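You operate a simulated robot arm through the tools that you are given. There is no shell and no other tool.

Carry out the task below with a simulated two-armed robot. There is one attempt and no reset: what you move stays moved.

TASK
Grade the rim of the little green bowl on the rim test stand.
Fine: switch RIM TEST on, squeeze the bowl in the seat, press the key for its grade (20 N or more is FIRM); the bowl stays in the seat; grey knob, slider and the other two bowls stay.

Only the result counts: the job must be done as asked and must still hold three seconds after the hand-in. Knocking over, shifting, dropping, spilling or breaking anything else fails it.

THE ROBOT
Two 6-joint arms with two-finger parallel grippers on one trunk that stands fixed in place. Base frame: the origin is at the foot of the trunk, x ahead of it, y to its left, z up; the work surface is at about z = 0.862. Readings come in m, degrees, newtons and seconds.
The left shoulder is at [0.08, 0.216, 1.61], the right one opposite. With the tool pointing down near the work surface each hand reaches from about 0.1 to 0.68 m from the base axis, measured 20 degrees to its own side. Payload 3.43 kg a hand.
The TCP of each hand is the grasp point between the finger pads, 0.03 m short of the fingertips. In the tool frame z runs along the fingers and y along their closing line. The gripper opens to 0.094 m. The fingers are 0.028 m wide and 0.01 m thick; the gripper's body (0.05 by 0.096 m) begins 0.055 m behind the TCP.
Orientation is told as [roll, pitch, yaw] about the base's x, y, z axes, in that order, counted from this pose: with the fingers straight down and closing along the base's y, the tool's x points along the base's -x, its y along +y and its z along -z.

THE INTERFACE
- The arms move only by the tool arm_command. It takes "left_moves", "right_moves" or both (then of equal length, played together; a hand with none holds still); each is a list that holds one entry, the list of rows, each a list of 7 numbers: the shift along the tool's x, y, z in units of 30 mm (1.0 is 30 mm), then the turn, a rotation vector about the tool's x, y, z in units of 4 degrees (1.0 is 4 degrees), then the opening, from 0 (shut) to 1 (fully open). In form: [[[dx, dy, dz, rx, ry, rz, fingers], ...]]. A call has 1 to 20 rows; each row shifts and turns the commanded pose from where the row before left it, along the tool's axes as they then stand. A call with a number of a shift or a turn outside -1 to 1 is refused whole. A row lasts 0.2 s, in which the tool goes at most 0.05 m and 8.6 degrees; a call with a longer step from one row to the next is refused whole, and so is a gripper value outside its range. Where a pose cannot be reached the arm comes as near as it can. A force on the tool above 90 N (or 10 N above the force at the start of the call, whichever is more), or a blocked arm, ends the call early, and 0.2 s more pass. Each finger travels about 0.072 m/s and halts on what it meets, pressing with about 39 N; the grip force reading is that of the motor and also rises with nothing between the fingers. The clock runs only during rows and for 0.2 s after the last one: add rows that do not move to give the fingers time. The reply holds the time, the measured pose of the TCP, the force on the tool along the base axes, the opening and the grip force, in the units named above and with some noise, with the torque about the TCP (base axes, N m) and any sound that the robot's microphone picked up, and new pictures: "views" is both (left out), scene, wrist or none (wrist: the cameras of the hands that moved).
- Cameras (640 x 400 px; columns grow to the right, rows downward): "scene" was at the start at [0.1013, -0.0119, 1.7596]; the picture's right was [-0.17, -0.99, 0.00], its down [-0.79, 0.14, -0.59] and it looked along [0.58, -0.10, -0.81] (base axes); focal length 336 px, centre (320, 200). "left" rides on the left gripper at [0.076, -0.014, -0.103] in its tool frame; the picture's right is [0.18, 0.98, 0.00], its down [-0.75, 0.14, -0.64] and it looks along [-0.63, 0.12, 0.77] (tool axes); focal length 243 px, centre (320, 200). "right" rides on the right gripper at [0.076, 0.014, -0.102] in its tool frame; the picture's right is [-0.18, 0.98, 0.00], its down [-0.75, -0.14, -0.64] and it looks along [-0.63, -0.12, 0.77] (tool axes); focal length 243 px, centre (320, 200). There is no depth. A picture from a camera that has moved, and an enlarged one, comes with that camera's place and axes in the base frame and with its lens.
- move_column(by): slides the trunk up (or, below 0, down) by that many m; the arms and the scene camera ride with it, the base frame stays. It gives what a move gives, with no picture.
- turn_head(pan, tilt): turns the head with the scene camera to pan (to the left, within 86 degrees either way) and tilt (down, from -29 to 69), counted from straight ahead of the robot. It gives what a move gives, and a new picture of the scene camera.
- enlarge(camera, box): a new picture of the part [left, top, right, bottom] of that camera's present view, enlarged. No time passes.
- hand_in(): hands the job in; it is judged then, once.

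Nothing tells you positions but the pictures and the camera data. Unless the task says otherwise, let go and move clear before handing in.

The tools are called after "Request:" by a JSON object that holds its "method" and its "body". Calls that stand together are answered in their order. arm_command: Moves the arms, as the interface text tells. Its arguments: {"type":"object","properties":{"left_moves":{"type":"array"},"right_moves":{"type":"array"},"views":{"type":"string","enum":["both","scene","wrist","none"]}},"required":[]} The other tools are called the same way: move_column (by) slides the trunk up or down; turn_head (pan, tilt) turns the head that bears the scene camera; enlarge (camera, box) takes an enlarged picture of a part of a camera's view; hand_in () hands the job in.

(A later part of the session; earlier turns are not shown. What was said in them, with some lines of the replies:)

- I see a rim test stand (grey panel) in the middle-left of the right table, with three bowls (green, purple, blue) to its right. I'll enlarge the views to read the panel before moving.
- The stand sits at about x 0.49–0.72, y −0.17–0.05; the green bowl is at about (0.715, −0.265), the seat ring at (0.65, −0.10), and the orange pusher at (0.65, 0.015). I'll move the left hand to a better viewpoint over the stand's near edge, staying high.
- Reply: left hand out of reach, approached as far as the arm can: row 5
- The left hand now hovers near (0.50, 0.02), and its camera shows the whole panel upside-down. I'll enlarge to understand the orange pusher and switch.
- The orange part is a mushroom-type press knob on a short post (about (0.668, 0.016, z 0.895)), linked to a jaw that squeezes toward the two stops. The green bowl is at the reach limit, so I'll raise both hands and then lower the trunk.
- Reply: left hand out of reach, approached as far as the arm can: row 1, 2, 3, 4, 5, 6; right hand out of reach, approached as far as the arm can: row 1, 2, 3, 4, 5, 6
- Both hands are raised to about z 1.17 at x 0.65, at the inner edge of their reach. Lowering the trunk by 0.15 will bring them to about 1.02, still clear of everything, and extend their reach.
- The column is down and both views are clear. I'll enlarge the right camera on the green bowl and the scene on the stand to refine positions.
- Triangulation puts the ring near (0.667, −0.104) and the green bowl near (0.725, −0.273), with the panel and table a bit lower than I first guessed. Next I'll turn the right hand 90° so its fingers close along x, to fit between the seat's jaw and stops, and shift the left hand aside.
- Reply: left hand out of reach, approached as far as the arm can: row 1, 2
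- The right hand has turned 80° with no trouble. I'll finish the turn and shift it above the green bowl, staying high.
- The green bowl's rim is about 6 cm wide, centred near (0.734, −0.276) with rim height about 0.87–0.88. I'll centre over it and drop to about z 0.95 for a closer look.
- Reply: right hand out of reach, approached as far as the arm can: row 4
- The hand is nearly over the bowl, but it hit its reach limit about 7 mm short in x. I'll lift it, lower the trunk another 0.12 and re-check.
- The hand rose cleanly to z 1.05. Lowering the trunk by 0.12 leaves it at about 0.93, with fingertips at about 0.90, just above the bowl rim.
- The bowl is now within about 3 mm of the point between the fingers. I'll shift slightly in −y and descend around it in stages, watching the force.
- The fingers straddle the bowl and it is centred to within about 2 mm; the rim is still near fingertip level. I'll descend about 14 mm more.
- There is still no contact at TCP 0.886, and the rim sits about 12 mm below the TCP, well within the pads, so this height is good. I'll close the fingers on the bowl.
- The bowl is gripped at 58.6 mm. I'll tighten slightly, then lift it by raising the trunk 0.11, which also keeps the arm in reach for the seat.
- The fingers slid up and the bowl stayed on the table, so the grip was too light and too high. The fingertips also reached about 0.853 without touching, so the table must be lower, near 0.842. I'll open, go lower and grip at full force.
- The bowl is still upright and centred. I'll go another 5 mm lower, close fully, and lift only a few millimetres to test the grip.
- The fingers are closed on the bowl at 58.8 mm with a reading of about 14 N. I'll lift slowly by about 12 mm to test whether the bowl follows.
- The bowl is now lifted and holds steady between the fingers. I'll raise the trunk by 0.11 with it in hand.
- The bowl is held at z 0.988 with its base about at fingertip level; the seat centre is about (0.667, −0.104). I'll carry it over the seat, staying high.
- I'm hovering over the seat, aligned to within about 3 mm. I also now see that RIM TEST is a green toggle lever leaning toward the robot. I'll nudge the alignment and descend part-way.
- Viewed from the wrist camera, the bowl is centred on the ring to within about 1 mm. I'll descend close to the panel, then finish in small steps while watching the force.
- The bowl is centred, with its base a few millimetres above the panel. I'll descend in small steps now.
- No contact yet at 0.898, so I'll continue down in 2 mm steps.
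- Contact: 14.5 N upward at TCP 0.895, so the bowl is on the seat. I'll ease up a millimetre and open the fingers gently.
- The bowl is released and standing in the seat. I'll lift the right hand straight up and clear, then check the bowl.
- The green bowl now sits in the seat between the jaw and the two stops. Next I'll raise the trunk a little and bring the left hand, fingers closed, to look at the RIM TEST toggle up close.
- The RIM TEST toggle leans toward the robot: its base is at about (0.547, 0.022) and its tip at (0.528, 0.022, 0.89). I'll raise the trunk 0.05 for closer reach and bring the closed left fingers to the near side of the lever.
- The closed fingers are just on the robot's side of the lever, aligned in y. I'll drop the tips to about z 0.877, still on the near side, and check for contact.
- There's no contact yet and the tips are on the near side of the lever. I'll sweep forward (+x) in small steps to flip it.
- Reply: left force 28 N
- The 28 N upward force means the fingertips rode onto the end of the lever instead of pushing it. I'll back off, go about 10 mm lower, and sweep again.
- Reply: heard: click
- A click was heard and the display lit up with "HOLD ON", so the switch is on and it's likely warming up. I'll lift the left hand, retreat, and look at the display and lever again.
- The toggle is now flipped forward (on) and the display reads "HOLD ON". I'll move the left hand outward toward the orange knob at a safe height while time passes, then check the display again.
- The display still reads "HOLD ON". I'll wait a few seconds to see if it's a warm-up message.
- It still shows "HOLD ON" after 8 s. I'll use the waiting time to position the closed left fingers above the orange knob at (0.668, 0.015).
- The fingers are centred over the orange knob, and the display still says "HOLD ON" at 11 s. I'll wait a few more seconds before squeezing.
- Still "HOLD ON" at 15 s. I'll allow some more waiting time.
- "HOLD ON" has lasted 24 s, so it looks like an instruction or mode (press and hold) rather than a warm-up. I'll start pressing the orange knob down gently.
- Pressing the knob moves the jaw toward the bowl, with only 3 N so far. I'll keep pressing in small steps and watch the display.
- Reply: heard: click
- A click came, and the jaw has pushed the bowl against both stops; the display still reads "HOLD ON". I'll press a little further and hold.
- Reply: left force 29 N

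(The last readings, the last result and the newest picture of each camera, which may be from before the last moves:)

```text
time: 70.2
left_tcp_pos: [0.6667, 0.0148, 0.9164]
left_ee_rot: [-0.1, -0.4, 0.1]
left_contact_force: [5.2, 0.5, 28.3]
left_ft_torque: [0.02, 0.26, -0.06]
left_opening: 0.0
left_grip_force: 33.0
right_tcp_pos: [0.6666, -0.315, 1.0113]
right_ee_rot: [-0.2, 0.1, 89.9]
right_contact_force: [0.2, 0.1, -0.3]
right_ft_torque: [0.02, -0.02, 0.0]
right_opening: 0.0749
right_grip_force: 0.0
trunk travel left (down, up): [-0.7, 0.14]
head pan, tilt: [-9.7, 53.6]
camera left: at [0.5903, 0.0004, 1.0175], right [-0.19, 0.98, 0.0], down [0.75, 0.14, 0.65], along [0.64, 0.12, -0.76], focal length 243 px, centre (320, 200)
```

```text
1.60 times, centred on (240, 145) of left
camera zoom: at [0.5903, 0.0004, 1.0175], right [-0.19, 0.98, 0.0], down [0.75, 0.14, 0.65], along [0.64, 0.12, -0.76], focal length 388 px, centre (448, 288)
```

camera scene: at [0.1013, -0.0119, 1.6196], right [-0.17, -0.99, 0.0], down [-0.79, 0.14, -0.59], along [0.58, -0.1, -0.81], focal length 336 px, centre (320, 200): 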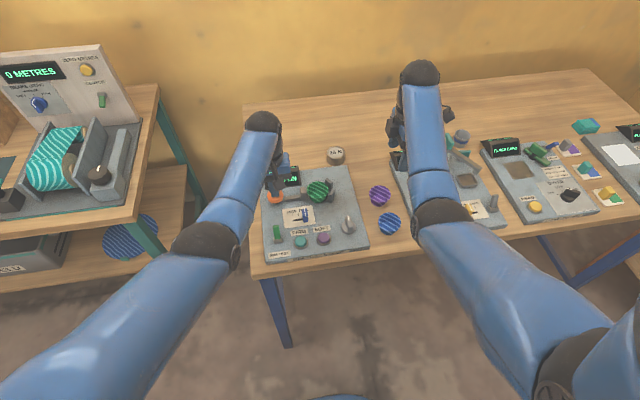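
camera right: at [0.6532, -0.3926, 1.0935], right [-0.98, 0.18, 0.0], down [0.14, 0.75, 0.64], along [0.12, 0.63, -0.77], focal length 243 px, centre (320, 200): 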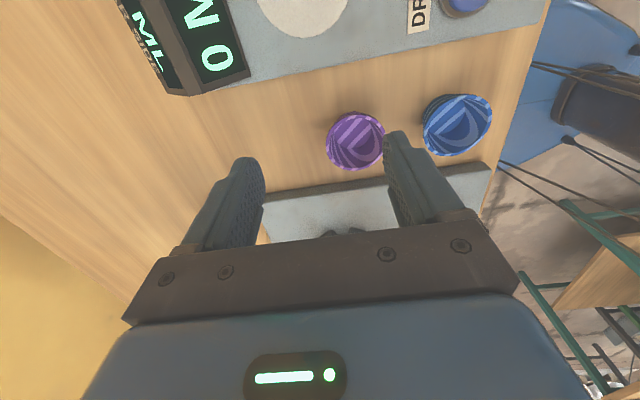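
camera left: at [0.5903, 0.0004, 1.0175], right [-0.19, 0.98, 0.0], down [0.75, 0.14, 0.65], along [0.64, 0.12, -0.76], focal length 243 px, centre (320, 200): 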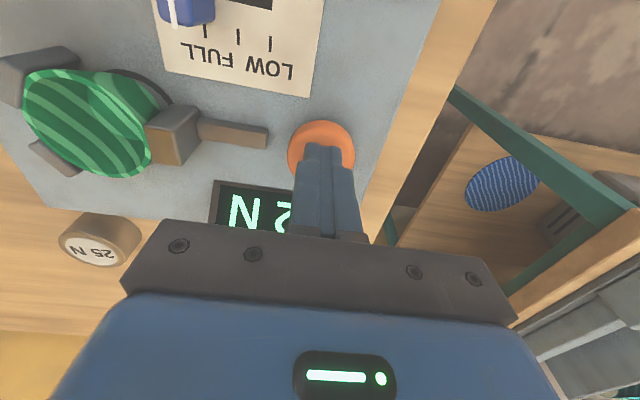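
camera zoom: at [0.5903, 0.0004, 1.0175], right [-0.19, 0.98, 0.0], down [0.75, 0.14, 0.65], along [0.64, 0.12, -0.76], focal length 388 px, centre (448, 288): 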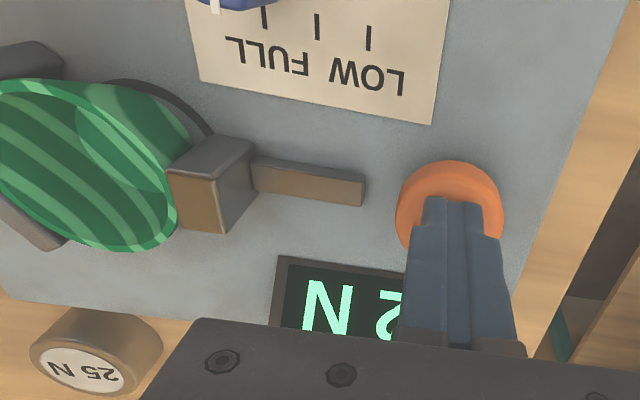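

The display now shows a reading ending in "2 N", partly hidden by my fingers. I'll press slightly more and check whether it changes, then look at the whole display.

Request:
{"method": "arm_command", "body": {"left_moves": [[[0, 0, 0.1, 0, 0, 0, 0], [0, 0, 0.05, 0, 0, 0, 0], [0, 0, 0, 0, 0, 0, 0], [0, 0, 0, 0, 0, 0, 0], [0, 0, 0, 0, 0, 0, 0]]], "views": "wrist"}}

Request:
{"method": "enlarge", "body": {"camera": "scene", "box": [245, 140, 385, 255]}}

Request:
{"method": "enlarge", "body": {"camera": "left", "box": [40, 20, 440, 270]}}

Request:
{"method": "enlarge", "body": {"camera": "right", "box": [200, 150, 480, 250]}}

```text
time: 71.4
left_tcp_pos: [0.6671, 0.0143, 0.916]
left_ee_rot: [-0.3, -1.0, 0.1]
left_contact_force: [0.6, 4.7, 46.0]
left_ft_torque: [0.14, 0.57, -0.05]
left_opening: 0.0002
left_grip_force: 33.0
right_tcp_pos: [0.6632, -0.3151, 1.0138]
right_ee_rot: [-0.3, 0.1, 90.1]
right_contact_force: [0.2, -0.3, -1.3]
right_ft_torque: [-0.02, -0.02, 0.02]
right_opening: 0.0755
right_grip_force: 0.1
trunk travel left (down, up): [-0.7, 0.14]
head pan, tilt: [-9.7, 53.6]
camera left: at [0.5893, 0.0006, 1.0165], right [-0.19, 0.98, -0.01], down [0.74, 0.14, 0.65], along [0.64, 0.12, -0.76], focal length 243 px, centre (320, 200)
```

left: 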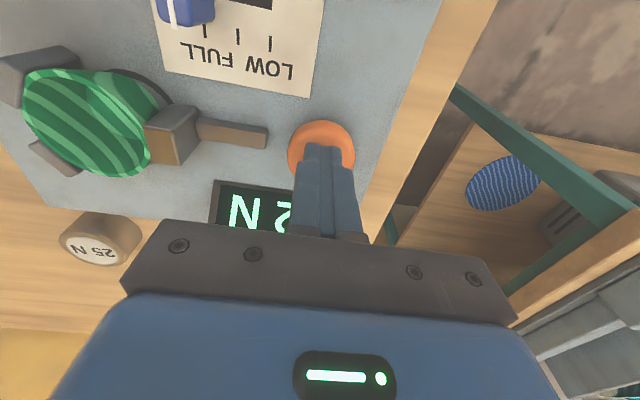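

```text
3.48 times, centred on (315, 198) of scene
camera zoom: at [0.0932, -0.0111, 1.6203], right [-0.17, -0.99, 0.0], down [-0.79, 0.13, -0.6], along [0.59, -0.1, -0.8], focal length 1167 px, centre (337, 209)
```

zoom: 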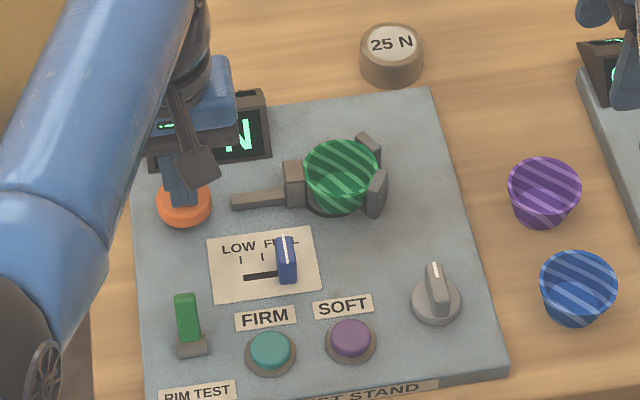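

```text
1.60 times, centred on (240, 145) of left
camera zoom: at [0.5893, 0.0006, 1.0165], right [-0.19, 0.98, -0.01], down [0.74, 0.14, 0.65], along [0.64, 0.12, -0.76], focal length 388 px, centre (448, 288)
```

zoom: 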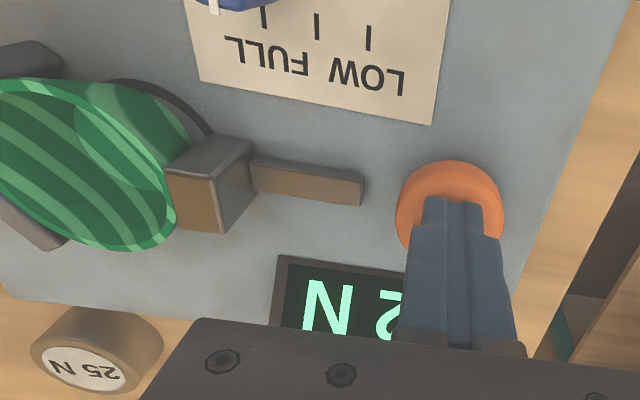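

```text
2.29 times, centred on (340, 200) of right
camera zoom: at [0.6478, -0.3919, 1.1173], right [-0.98, 0.18, -0.01], down [0.14, 0.75, 0.64], along [0.12, 0.63, -0.77], focal length 555 px, centre (274, 200)
```

zoom: 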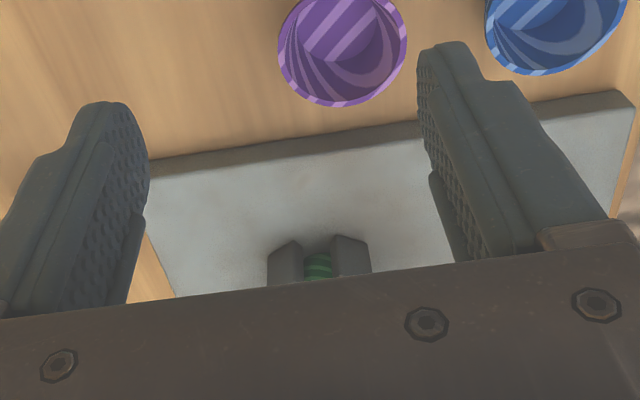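

The knob has bottomed out (46 N) and the reading is stable. I'll release it, lift the left hand up and left, and read the full display.

Request:
{"method": "arm_command", "body": {"left_moves": [[[0, 0, -0.2, 0, 0, 0, 0], [0, 0, -0.6, 0, 0, 0, 0], [0, 0, -0.8, 0, 0, 0, 0], [0, 0, 0, 0, 0, 0, 0]]], "views": "wrist"}}

Request:
{"method": "enlarge", "body": {"camera": "scene", "box": [245, 140, 385, 255]}}

Request:
{"method": "enlarge", "body": {"camera": "left", "box": [40, 20, 440, 270]}}

```text
time: 72.4
left_tcp_pos: [0.6663, 0.0145, 0.9539]
left_ee_rot: [0.0, 0.0, 0.1]
left_contact_force: [-0.3, 0.2, -0.5]
left_ft_torque: [-0.01, 0.04, 0.02]
left_opening: 0.0
left_grip_force: 32.8
right_tcp_pos: [0.6688, -0.3154, 1.0099]
right_ee_rot: [0.0, 0.1, 90.0]
right_contact_force: [0.1, -0.7, -0.2]
right_ft_torque: [0.02, -0.01, -0.06]
right_opening: 0.0755
right_grip_force: 0.1
trunk travel left (down, up): [-0.7, 0.14]
head pan, tilt: [-9.7, 53.6]
camera left: at [0.5907, -0.0001, 1.0562], right [-0.18, 0.98, 0.0], down [0.75, 0.14, 0.64], along [0.63, 0.12, -0.77], focal length 243 px, centre (320, 200)
```

left: 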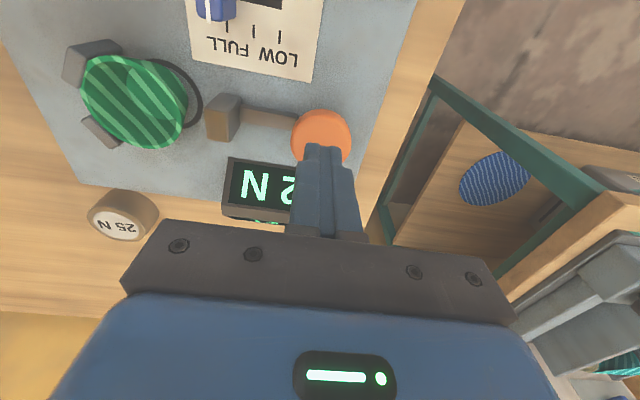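

```text
3.48 times, centred on (315, 198) of scene
camera zoom: at [0.1018, -0.0121, 1.6195], right [-0.17, -0.99, 0.0], down [-0.79, 0.14, -0.59], along [0.58, -0.1, -0.81], focal length 1167 px, centre (337, 209)
```

zoom: 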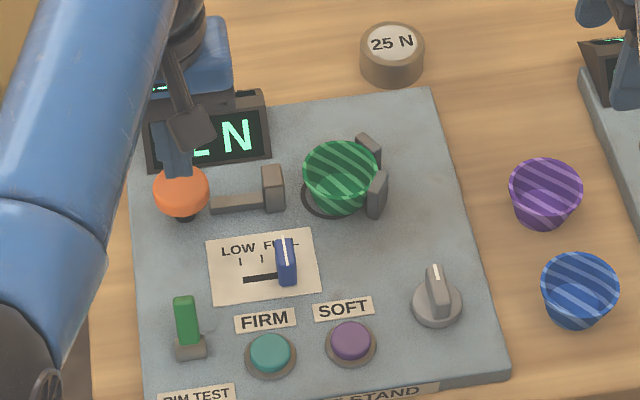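

```text
1.60 times, centred on (240, 145) of left
camera zoom: at [0.5907, -0.0001, 1.0562], right [-0.18, 0.98, 0.0], down [0.75, 0.14, 0.64], along [0.63, 0.12, -0.77], focal length 388 px, centre (448, 288)
```

zoom: 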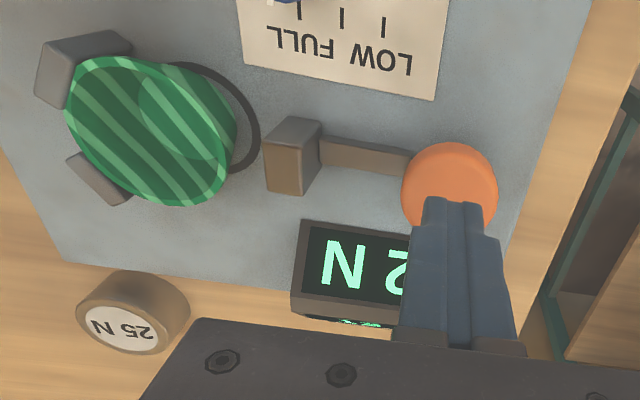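

The jaw sprang back and the reading persists. I'll move the left hand to the left to uncover the display.

Request:
{"method": "arm_command", "body": {"left_moves": [[[0, 0.8, -0.3, 0, 0, 0, 0], [0, 1, 0, 0, 0, 0, 0], [0, 1, 0, 0, 0, 0, 0], [0, 1, 0, 0, 0, 0, 0], [0, 0, 0, 0, 0, 0, 0]]], "views": "wrist"}}

Request:
{"method": "enlarge", "body": {"camera": "scene", "box": [245, 140, 385, 255]}}

Request:
{"method": "enlarge", "body": {"camera": "scene", "box": [255, 155, 345, 215]}}

```text
time: 73.6
left_tcp_pos: [0.667, 0.1291, 0.9645]
left_ee_rot: [0.1, -0.1, 0.0]
left_contact_force: [1.7, 0.1, 0.1]
left_ft_torque: [-0.01, -0.01, 0.0]
left_opening: 0.0
left_grip_force: 33.2
right_tcp_pos: [0.6699, -0.3148, 1.0098]
right_ee_rot: [0.0, -0.1, 90.1]
right_contact_force: [-0.3, -0.4, 0.3]
right_ft_torque: [0.01, 0.01, 0.0]
right_opening: 0.0753
right_grip_force: 0.1
trunk travel left (down, up): [-0.7, 0.14]
head pan, tilt: [-9.7, 53.6]
camera left: at [0.5912, 0.1148, 1.0665], right [-0.18, 0.98, 0.0], down [0.75, 0.14, 0.64], along [0.63, 0.12, -0.77], focal length 243 px, centre (320, 200)
```

left: 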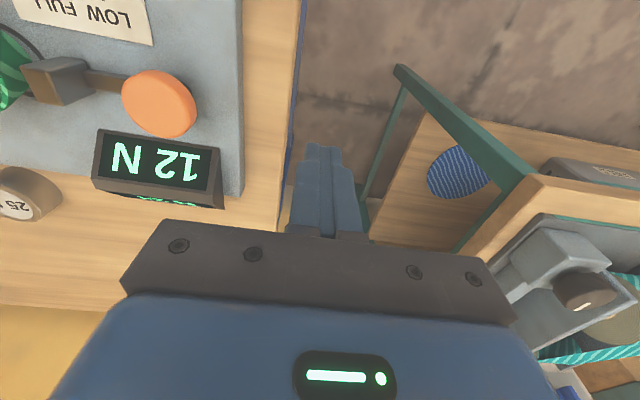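

```text
3.48 times, centred on (315, 198) of scene
camera zoom: at [0.1013, -0.0121, 1.6196], right [-0.17, -0.99, 0.0], down [-0.79, 0.14, -0.59], along [0.58, -0.1, -0.81], focal length 1167 px, centre (337, 209)
```

zoom: 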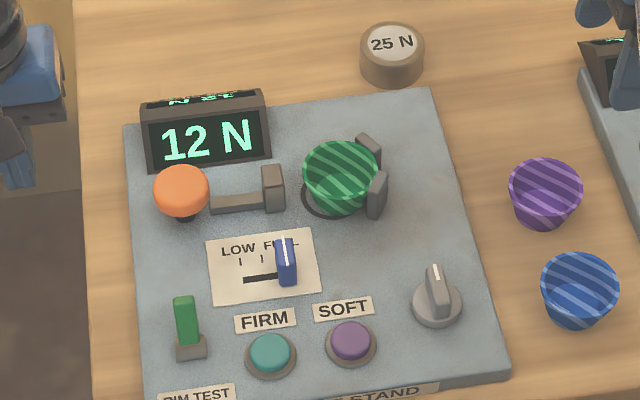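

```text
6.67 times, centred on (300, 185) of scene
camera zoom: at [0.1013, -0.0121, 1.6196], right [-0.17, -0.99, 0.0], down [-0.79, 0.14, -0.59], along [0.58, -0.1, -0.81], focal length 2237 px, centre (453, 300)
```

zoom: 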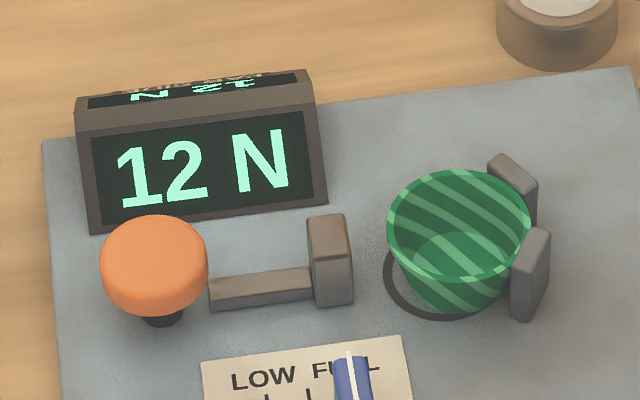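

The display reads 12 N, which would be SOFT. Before pressing a key I want to read the faint lettering on top of the display box and check the 25 N piece, the slider and the knob for hints about the stand's scale.

Request:
{"method": "enlarge", "body": {"camera": "scene", "box": [262, 158, 304, 184]}}

Request:
{"method": "enlarge", "body": {"camera": "left", "box": [80, 110, 240, 220]}}

Request:
{"method": "enlarge", "body": {"camera": "scene", "box": [280, 195, 360, 250]}}

Request:
{"method": "enlarge", "body": {"camera": "scene", "box": [320, 140, 360, 170]}}

```text
15.24 times, centred on (283, 171) of scene
camera zoom: at [0.1013, -0.0121, 1.6196], right [-0.17, -0.99, 0.0], down [-0.79, 0.14, -0.59], along [0.58, -0.1, -0.81], focal length 5113 px, centre (884, 642)
```

zoom: 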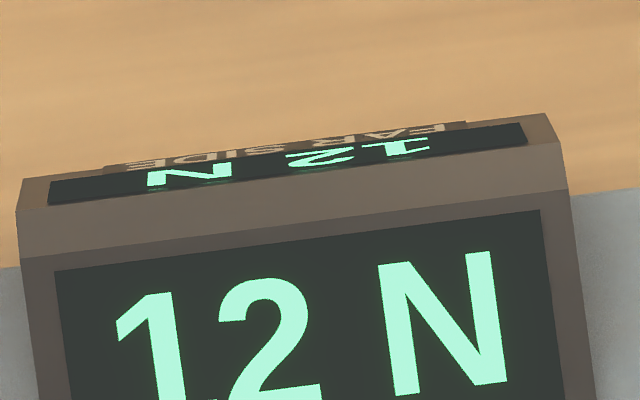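

```text
3.64 times, centred on (160, 165) of left
camera zoom: at [0.5912, 0.1148, 1.0665], right [-0.18, 0.98, 0.0], down [0.75, 0.14, 0.64], along [0.63, 0.12, -0.77], focal length 882 px, centre (902, 327)
```

zoom: 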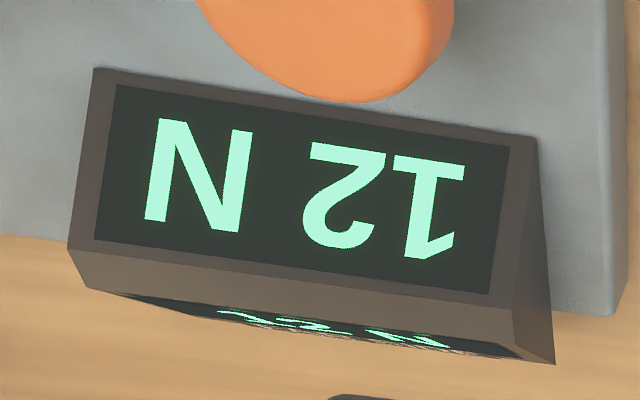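

```text
7.27 times, centred on (320, 222) of scene
camera zoom: at [0.1013, -0.0121, 1.6196], right [-0.17, -0.99, 0.0], down [-0.79, 0.14, -0.59], along [0.58, -0.1, -0.81], focal length 2440 px, centre (320, 36)
```

zoom: 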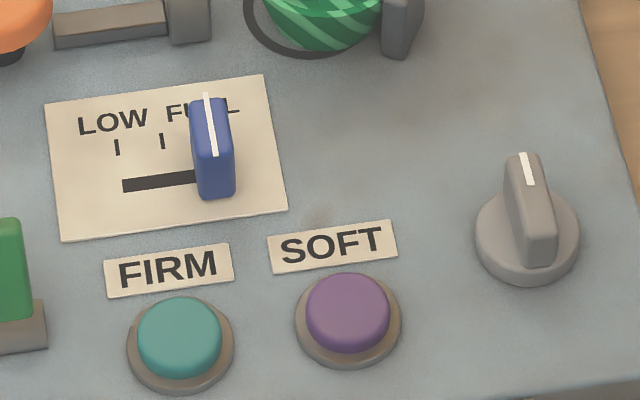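

```text
13.33 times, centred on (340, 155) of scene
camera zoom: at [0.1013, -0.0121, 1.6196], right [-0.17, -0.99, 0.0], down [-0.79, 0.14, -0.59], along [0.58, -0.1, -0.81], focal length 4474 px, centre (53, 800)
```

zoom: 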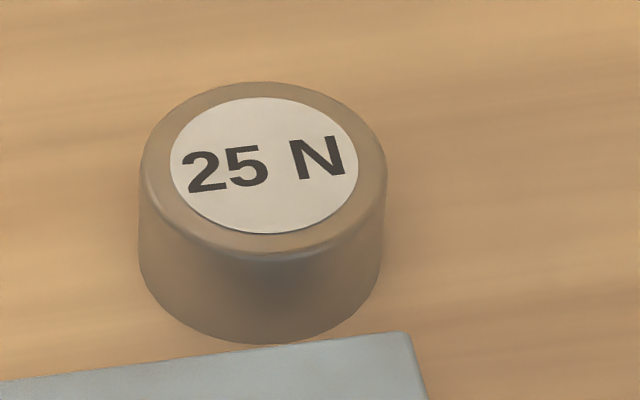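

Nothing marks a different scale (the second display just repeats the reading for the far side), the slider is at FULL, and nothing has been disturbed. I'll repeat the squeeze once to confirm that 12 N is a settled reading.

Request:
{"method": "arm_command", "body": {"left_moves": [[[0, -0.95, 0.05, 0, 0, 0, 0], [0, -0.95, 0.05, 0, 0, 0, 0], [0, -0.95, 0.1, 0, 0, 0, 0], [0, -0.95, 0.1, 0, 0, 0, 0], [0, 0, 0.4, 0, 0, 0, 0], [0, 0, 0.4, 0, 0, 0, 0], [0, 0, 0.25, 0, 0, 0, 0], [0, 0, 0, 0, 0, 0, 0]]], "views": "wrist"}}

Request:
{"method": "arm_command", "body": {"left_moves": [[[0, 0, 0.15, 0, 0, 0, 0], [0, 0, 0.1, 0, 0, 0, 0], [0, 0, 0.1, 0, 0, 0, 0], [0, 0, 0, 0, 0, 0, 0]]], "views": "wrist"}}

```text
time: 75.4
left_tcp_pos: [0.6664, 0.0132, 0.9248]
left_ee_rot: [0.0, 0.0, 0.1]
left_contact_force: [0.9, 0.3, 2.2]
left_ft_torque: [0.06, 0.0, 0.0]
left_opening: 0.0
left_grip_force: 33.0
right_tcp_pos: [0.6686, -0.315, 1.0112]
right_ee_rot: [0.0, 0.0, 90.1]
right_contact_force: [-0.4, 0.0, 0.6]
right_ft_torque: [0.0, 0.0, 0.02]
right_opening: 0.0753
right_grip_force: 0.0
trunk travel left (down, up): [-0.7, 0.14]
head pan, tilt: [-9.7, 53.6]
camera left: at [0.5909, -0.0002, 1.026], right [-0.18, 0.98, 0.0], down [0.75, 0.14, 0.64], along [0.63, 0.12, -0.77], focal length 243 px, centre (320, 200)
```

left: 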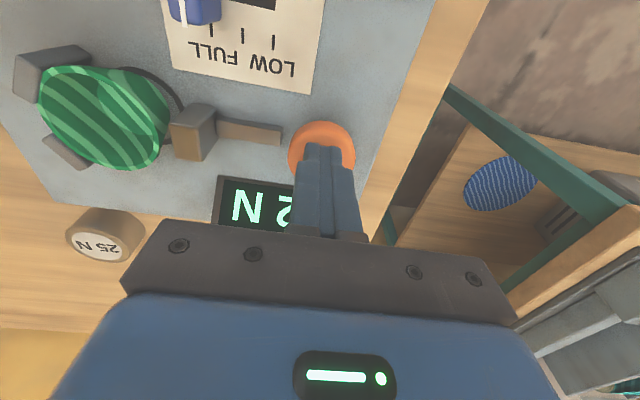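

```text
time: 76.4
left_tcp_pos: [0.6664, 0.014, 0.9163]
left_ee_rot: [0.0, -0.3, 0.1]
left_contact_force: [0.6, 1.4, 15.0]
left_ft_torque: [0.03, 0.2, -0.13]
left_opening: 0.0
left_grip_force: 32.6
right_tcp_pos: [0.6675, -0.3146, 1.0129]
right_ee_rot: [0.0, 0.0, 90.0]
right_contact_force: [0.4, -0.5, -0.3]
right_ft_torque: [-0.02, 0.01, -0.01]
right_opening: 0.0753
right_grip_force: 0.0
trunk travel left (down, up): [-0.7, 0.14]
head pan, tilt: [-9.7, 53.6]
heard: click
camera left: at [0.5904, -0.0001, 1.0178], right [-0.18, 0.98, 0.0], down [0.75, 0.14, 0.65], along [0.64, 0.12, -0.76], focal length 243 px, centre (320, 200)
```

left: 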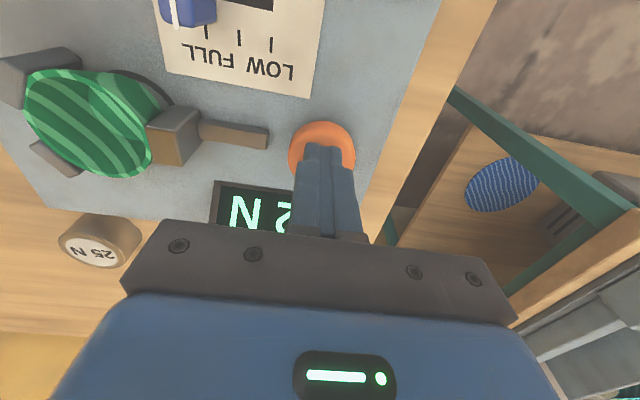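

The second squeeze clicked home and shows the same ending digits. I'll hold a moment longer, then release, move clear and read the display.

Request:
{"method": "arm_command", "body": {"left_moves": [[[0, 0, 0.05, 0, 0, 0, 0], [0, 0, 0, 0, 0, 0, 0], [0, 0, 0, 0, 0, 0, 0], [0, 0, 0, 0, 0, 0, 0], [0, 0, 0, 0, 0, 0, 0], [0, 0, 0, 0, 0, 0, 0], [0, 0, 0, 0, 0, 0, 0], [0, 0, -0.3, 0, 0, 0, 0], [0, 0, -0.6, 0, 0, 0, 0], [0, 0, -0.8, 0, 0, 0, 0], [0, 0.9, -0.3, 0, 0, 0, 0], [0, 1, 0, 0, 0, 0, 0], [0, 1, 0, 0, 0, 0, 0], [0, 1, 0, 0, 0, 0, 0], [0, 0, 0, 0, 0, 0, 0]]], "views": "both"}}

Request:
{"method": "enlarge", "body": {"camera": "scene", "box": [245, 140, 385, 255]}}

```text
time: 79.6
left_tcp_pos: [0.6685, 0.131, 0.9723]
left_ee_rot: [0.1, -0.1, 0.0]
left_contact_force: [0.8, -0.1, -0.4]
left_ft_torque: [0.02, -0.01, 0.02]
left_opening: 0.0
left_grip_force: 32.8
right_tcp_pos: [0.6688, -0.3165, 1.0109]
right_ee_rot: [0.0, 0.0, 90.0]
right_contact_force: [1.0, 0.1, 0.0]
right_ft_torque: [-0.01, 0.01, -0.03]
right_opening: 0.0751
right_grip_force: 0.1
trunk travel left (down, up): [-0.7, 0.14]
head pan, tilt: [-9.7, 53.6]
camera scene: at [0.1014, -0.012, 1.6196], right [-0.17, -0.99, 0.0], down [-0.79, 0.14, -0.59], along [0.58, -0.1, -0.81], focal length 336 px, centre (320, 200)
camera left: at [0.5917, 0.1175, 1.0735], right [-0.18, 0.98, 0.0], down [0.75, 0.14, 0.64], along [0.63, 0.12, -0.77], focal length 243 px, centre (320, 200)
```

scene: 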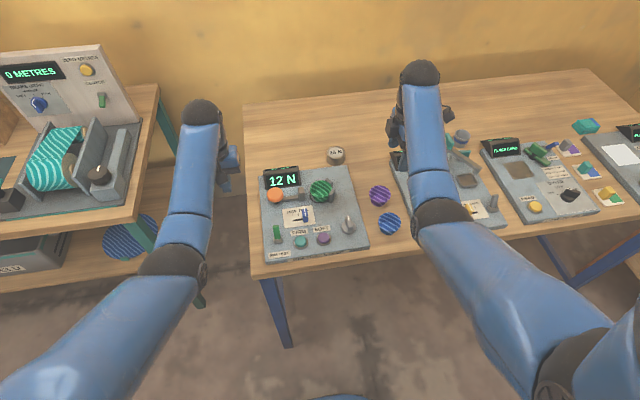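
left: 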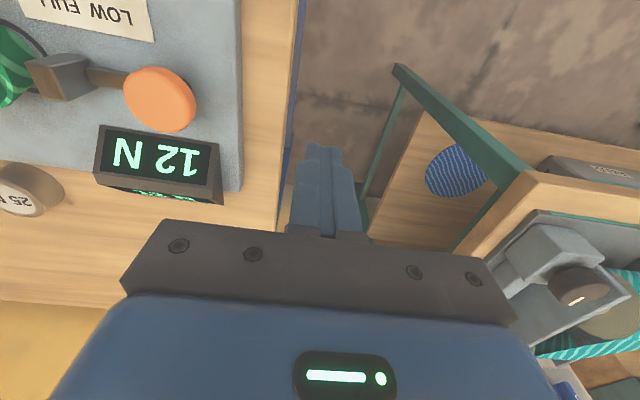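

```text
3.48 times, centred on (315, 198) of scene
camera zoom: at [0.1014, -0.012, 1.6196], right [-0.17, -0.99, 0.0], down [-0.79, 0.14, -0.59], along [0.58, -0.1, -0.81], focal length 1167 px, centre (337, 209)
```

zoom: 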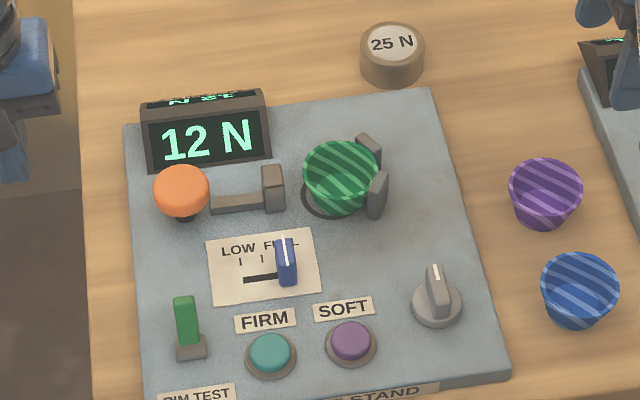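

The second squeeze also gave 12 N, below 20 N, so the grade is SOFT. The SOFT key is at about (0.521, −0.092) with its top near z 0.88; I'll bring the closed left fingers above it at a clear height.

Request:
{"method": "arm_command", "body": {"left_moves": [[[0.615, -0.929, 0, 0, 0, 0, 0], [0.615, -0.929, 0, 0, 0, 0, 0], [0.615, -0.929, 0, 0, 0, 0, 0], [0.615, -0.929, 0, 0, 0, 0, 0], [0.615, -0.929, 0, 0, 0, 0, 0], [0.615, -0.929, 0, 0, 0, 0, 0], [0.615, -0.929, 0, 0, 0, 0, 0], [0.615, -0.929, 0, 0, 0, 0, 0], [0, 0, 0, 0, 0, 0, 0]]], "views": "both"}}

Request:
{"method": "enlarge", "body": {"camera": "left", "box": [180, 40, 460, 240]}}

Request:
{"method": "enlarge", "body": {"camera": "scene", "box": [250, 160, 390, 275]}}

```text
time: 81.6
left_tcp_pos: [0.5198, -0.0909, 0.9712]
left_ee_rot: [0.0, -0.1, 0.1]
left_contact_force: [0.0, 0.2, 1.1]
left_ft_torque: [0.0, 0.01, 0.03]
left_opening: 0.0
left_grip_force: 32.6
right_tcp_pos: [0.6684, -0.3151, 1.009]
right_ee_rot: [0.0, 0.0, 90.0]
right_contact_force: [0.5, -0.3, 0.4]
right_ft_torque: [-0.03, 0.04, 0.01]
right_opening: 0.0752
right_grip_force: 0.1
trunk travel left (down, up): [-0.7, 0.14]
head pan, tilt: [-9.7, 53.6]
camera scene: at [0.1016, -0.0116, 1.6196], right [-0.17, -0.99, 0.0], down [-0.79, 0.13, -0.59], along [0.58, -0.1, -0.81], focal length 336 px, centre (320, 200)
camera left: at [0.4444, -0.1053, 1.0735], right [-0.19, 0.98, 0.0], down [0.75, 0.14, 0.64], along [0.63, 0.12, -0.77], focal length 243 px, centre (320, 200)
```

scene: 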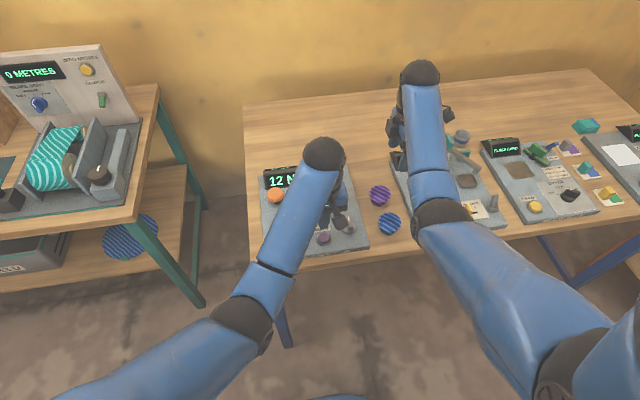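
left: 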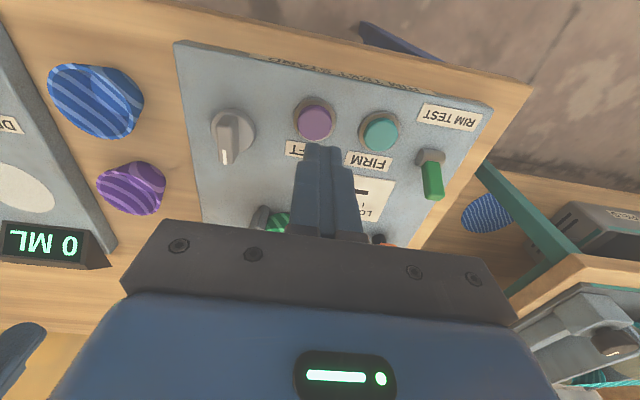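

```text
2.00 times, centred on (320, 140) of left
camera zoom: at [0.4444, -0.1053, 1.0735], right [-0.19, 0.98, 0.0], down [0.75, 0.14, 0.64], along [0.63, 0.12, -0.77], focal length 485 px, centre (320, 320)
```

zoom: 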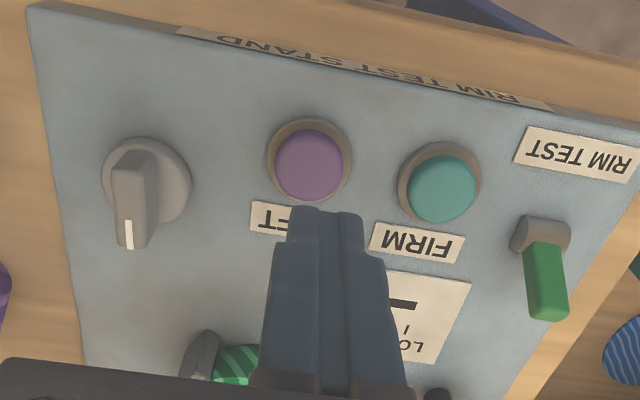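

```text
3.48 times, centred on (320, 218) of scene
camera zoom: at [0.1016, -0.0116, 1.6196], right [-0.17, -0.99, 0.0], down [-0.79, 0.13, -0.59], along [0.58, -0.1, -0.81], focal length 1167 px, centre (320, 139)
```

zoom: 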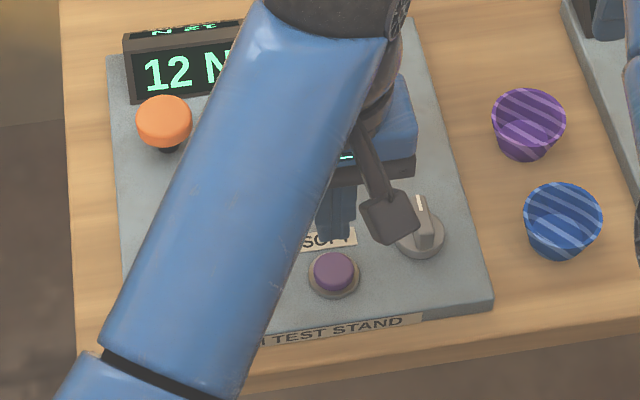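

The fingertips are within about 4 mm of the SOFT key's centre. I'll fine-tune and descend to just above it.

Request:
{"method": "arm_command", "body": {"left_moves": [[[-0.1, -0.12, 0.5, 0, 0, 0, 0], [0, 0, 0.6, 0, 0, 0, 0], [0, 0, 0.5, 0, 0, 0, 0], [0, 0, 0, 0, 0, 0, 0]]], "views": "wrist"}}

Request:
{"method": "enlarge", "body": {"camera": "left", "box": [180, 40, 460, 240]}}

Request:
{"method": "enlarge", "body": {"camera": "scene", "box": [290, 190, 390, 265]}}

```text
time: 82.6
left_tcp_pos: [0.5235, -0.0948, 0.9236]
left_ee_rot: [0.0, -0.1, -0.1]
left_contact_force: [0.7, -0.9, 1.4]
left_ft_torque: [0.01, -0.01, 0.04]
left_opening: 0.0
left_grip_force: 33.0
right_tcp_pos: [0.6696, -0.3158, 1.009]
right_ee_rot: [0.0, 0.0, 90.0]
right_contact_force: [-0.6, -0.7, -0.2]
right_ft_torque: [0.0, 0.03, -0.02]
right_opening: 0.0749
right_grip_force: 0.0
trunk travel left (down, up): [-0.7, 0.14]
head pan, tilt: [-9.7, 53.6]
camera left: at [0.4476, -0.1088, 1.026], right [-0.18, 0.98, 0.0], down [0.75, 0.14, 0.64], along [0.63, 0.12, -0.77], focal length 243 px, centre (320, 200)
```

left: 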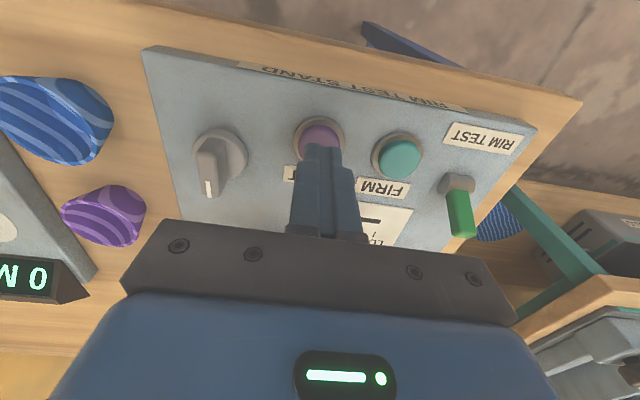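

```text
2.00 times, centred on (320, 140) of left
camera zoom: at [0.4476, -0.1088, 1.026], right [-0.18, 0.98, 0.0], down [0.75, 0.14, 0.64], along [0.63, 0.12, -0.77], focal length 485 px, centre (320, 320)
```

zoom: 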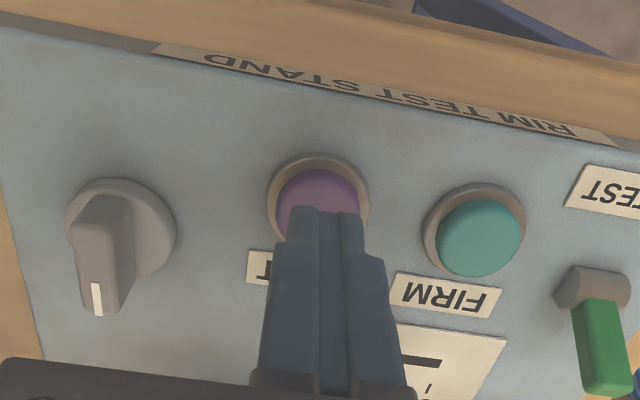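

```text
5.33 times, centred on (340, 228) of scene
camera zoom: at [0.1013, -0.0122, 1.6196], right [-0.17, -0.99, 0.0], down [-0.79, 0.14, -0.59], along [0.58, -0.1, -0.81], focal length 1789 px, centre (213, 53)
```

zoom: 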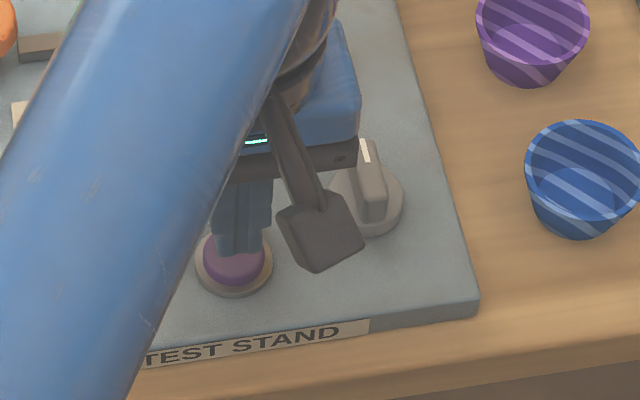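

The fingertips are right above the SOFT key. I'll press down in small steps.

Request:
{"method": "arm_command", "body": {"left_moves": [[[0, 0, 0.15, 0, 0, 0, 0], [0, 0, 0.15, 0, 0, 0, 0], [0, 0, 0.1, 0, 0, 0, 0], [0, 0, 0, 0, 0, 0, 0]]], "views": "wrist"}}

```text
time: 83.6
left_tcp_pos: [0.5242, -0.0965, 0.9108]
left_ee_rot: [0.0, -0.1, 0.1]
left_contact_force: [0.6, -1.2, 0.3]
left_ft_torque: [0.01, 0.03, 0.03]
left_opening: 0.0
left_grip_force: 33.0
right_tcp_pos: [0.6685, -0.3148, 1.0096]
right_ee_rot: [0.0, -0.1, 89.9]
right_contact_force: [-0.4, -0.1, 0.5]
right_ft_torque: [0.01, 0.02, 0.01]
right_opening: 0.0754
right_grip_force: 0.1
trunk travel left (down, up): [-0.7, 0.14]
head pan, tilt: [-9.7, 53.6]
camera left: at [0.4479, -0.1095, 1.0139], right [-0.18, 0.98, 0.0], down [0.75, 0.14, 0.64], along [0.63, 0.12, -0.77], focal length 243 px, centre (320, 200)
```

left: 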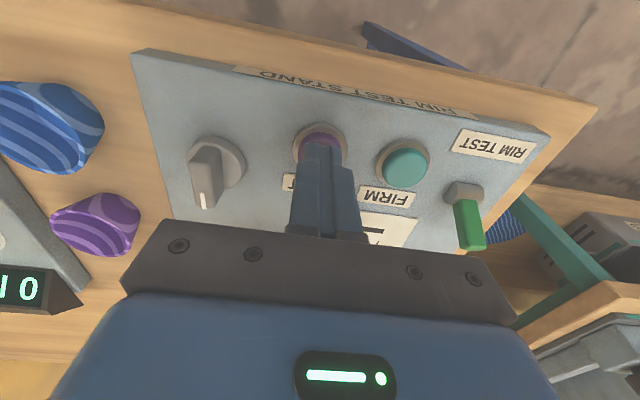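

No contact yet at 0.911, so I'll continue pressing a few millimetres at a time.

Request:
{"method": "arm_command", "body": {"left_moves": [[[0, 0, 0.1, 0, 0, 0, 0], [0, 0, 0.1, 0, 0, 0, 0], [0, 0, 0, 0, 0, 0, 0]]], "views": "none"}}

```text
time: 84.4
left_tcp_pos: [0.5247, -0.0952, 0.9069]
left_ee_rot: [0.0, 0.0, 0.1]
left_contact_force: [0.2, -0.7, 0.3]
left_ft_torque: [0.0, 0.0, -0.04]
left_opening: 0.0001
left_grip_force: 32.8
right_tcp_pos: [0.6682, -0.3147, 1.0094]
right_ee_rot: [0.0, 0.0, 90.0]
right_contact_force: [-0.1, -0.4, 0.2]
right_ft_torque: [0.0, 0.05, 0.04]
right_opening: 0.0752
right_grip_force: 0.2
trunk travel left (down, up): [-0.7, 0.14]
head pan, tilt: [-9.7, 53.6]
```

Request:
{"method": "arm_command", "body": {"left_moves": [[[0, 0, 0.1, 0, 0, 0, 0], [0, 0, 0.1, 0, 0, 0, 0], [0, 0, 0, 0, 0, 0, 0]]], "views": "none"}}

```text
time: 85.2
left_tcp_pos: [0.5234, -0.0955, 0.9018]
left_ee_rot: [0.1, -0.2, 0.1]
left_contact_force: [1.7, 2.9, 4.9]
left_ft_torque: [0.06, 0.04, -0.04]
left_opening: 0.0001
left_grip_force: 33.6
right_tcp_pos: [0.6685, -0.3143, 1.0098]
right_ee_rot: [0.0, 0.1, 90.1]
right_contact_force: [0.0, -0.6, 0.0]
right_ft_torque: [0.02, -0.02, 0.01]
right_opening: 0.0755
right_grip_force: 0.0
trunk travel left (down, up): [-0.7, 0.14]
head pan, tilt: [-9.7, 53.6]
heard: click
```

Contact at about 5 N and a click was heard. I'll lift off the key, move clear, and check the display.

Request:
{"method": "arm_command", "body": {"left_moves": [[[0, 0, 0, 0, 0, 0, 0], [0, 0, -0.4, 0, 0, 0, 0], [0, 0, -0.8, 0, 0, 0, 0], [0, 0, -0.9, 0, 0, 0, 0], [-0.6, 0.93, -0.1, 0, 0, 0, 0], [-0.6, 0.93, 0, 0, 0, 0, 0], [-0.6, 0.93, 0, 0, 0, 0, 0], [-0.6, 0.93, 0, 0, 0, 0, 0], [-0.6, 0.93, 0, 0, 0, 0, 0], [-0.6, 0.93, 0, 0, 0, 0, 0], [-0.6, 0.93, 0, 0, 0, 0, 0], [-0.6, 0.93, 0, 0, 0, 0, 0], [0, 0, 0, 0, 0, 0, 0]]], "views": "both"}}

Request:
{"method": "enlarge", "body": {"camera": "scene", "box": [245, 140, 405, 270]}}

```text
time: 88.0
left_tcp_pos: [0.6684, 0.1277, 0.9649]
left_ee_rot: [0.1, -0.1, 0.1]
left_contact_force: [0.8, 0.3, 1.8]
left_ft_torque: [-0.03, -0.02, 0.01]
left_opening: 0.0002
left_grip_force: 33.0
right_tcp_pos: [0.6681, -0.3162, 1.0093]
right_ee_rot: [0.0, 0.0, 90.0]
right_contact_force: [0.2, 0.1, 0.1]
right_ft_torque: [0.0, -0.02, 0.0]
right_opening: 0.0751
right_grip_force: 0.1
trunk travel left (down, up): [-0.7, 0.14]
head pan, tilt: [-9.7, 53.6]
camera scene: at [0.1012, -0.0122, 1.6196], right [-0.17, -0.99, 0.0], down [-0.79, 0.14, -0.59], along [0.58, -0.1, -0.81], focal length 336 px, centre (320, 200)
camera left: at [0.5923, 0.112, 1.0666], right [-0.18, 0.98, 0.0], down [0.75, 0.14, 0.64], along [0.63, 0.12, -0.77], focal length 243 px, centre (320, 200)
```

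scene: 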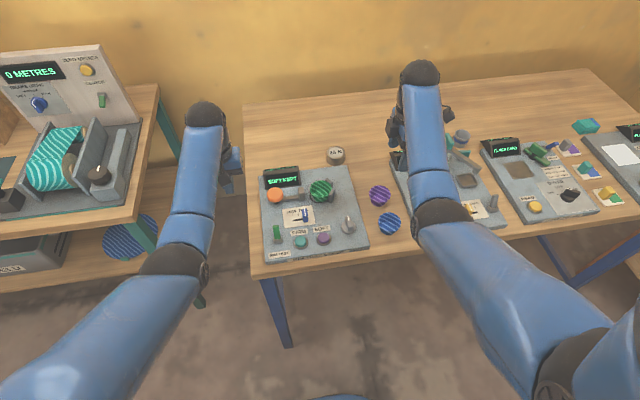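
left: 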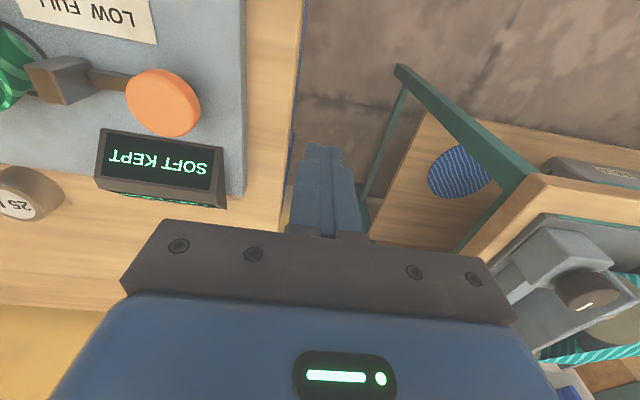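

```text
3.08 times, centred on (325, 205) of scene
camera zoom: at [0.1012, -0.0122, 1.6196], right [-0.17, -0.99, 0.0], down [-0.79, 0.14, -0.59], along [0.58, -0.1, -0.81], focal length 1032 px, centre (305, 185)
```

zoom: 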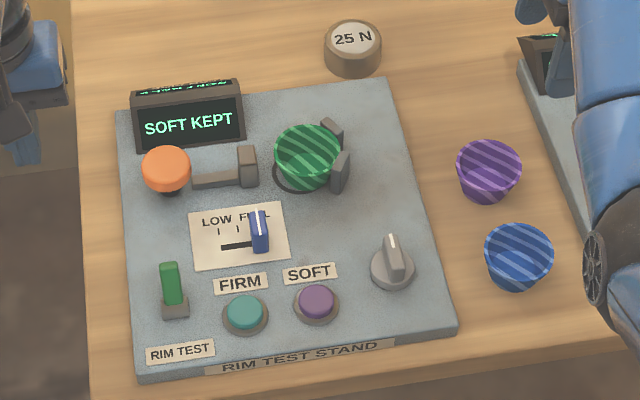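

The display reads "SOFT KEPT", RIM TEST is on, the green bowl stands in the seat against the stops, and the knob, slider, other bowls and 25 N piece are where they were. Both hands are clear, so I'm handing in.

Request:
{"method": "hand_in", "body": {}}

```text
The job is handed in.
```

I graded the little green bowl SOFT: the stand read 12 N on two separate squeezes, below the 20 N needed for FIRM. After I pressed the SOFT key the display showed "SOFT KEPT", and the job is handed in.

- **Final state:** RIM TEST is on. The bowl stands in the seat, pushed against the two stops by the squeeze, so it sits a little off the centre of the ring. The knob, slider and other two bowls look untouched, and both hands are clear.
- **First grip:** My first grip on the bowl slipped and it stayed on the table, so I gripped it again lower down before lifting.
- **"HOLD ON" display:** The stand showed "HOLD ON" for about 25 seconds after I switched it on. It changed to the reading only when I squeezed, so I took it as a prompt to hold rather than a warm-up.
- **Not checked:** I took the stand's reading as true and did not test it against the 25 N piece beside it, because that would have meant moving that piece.
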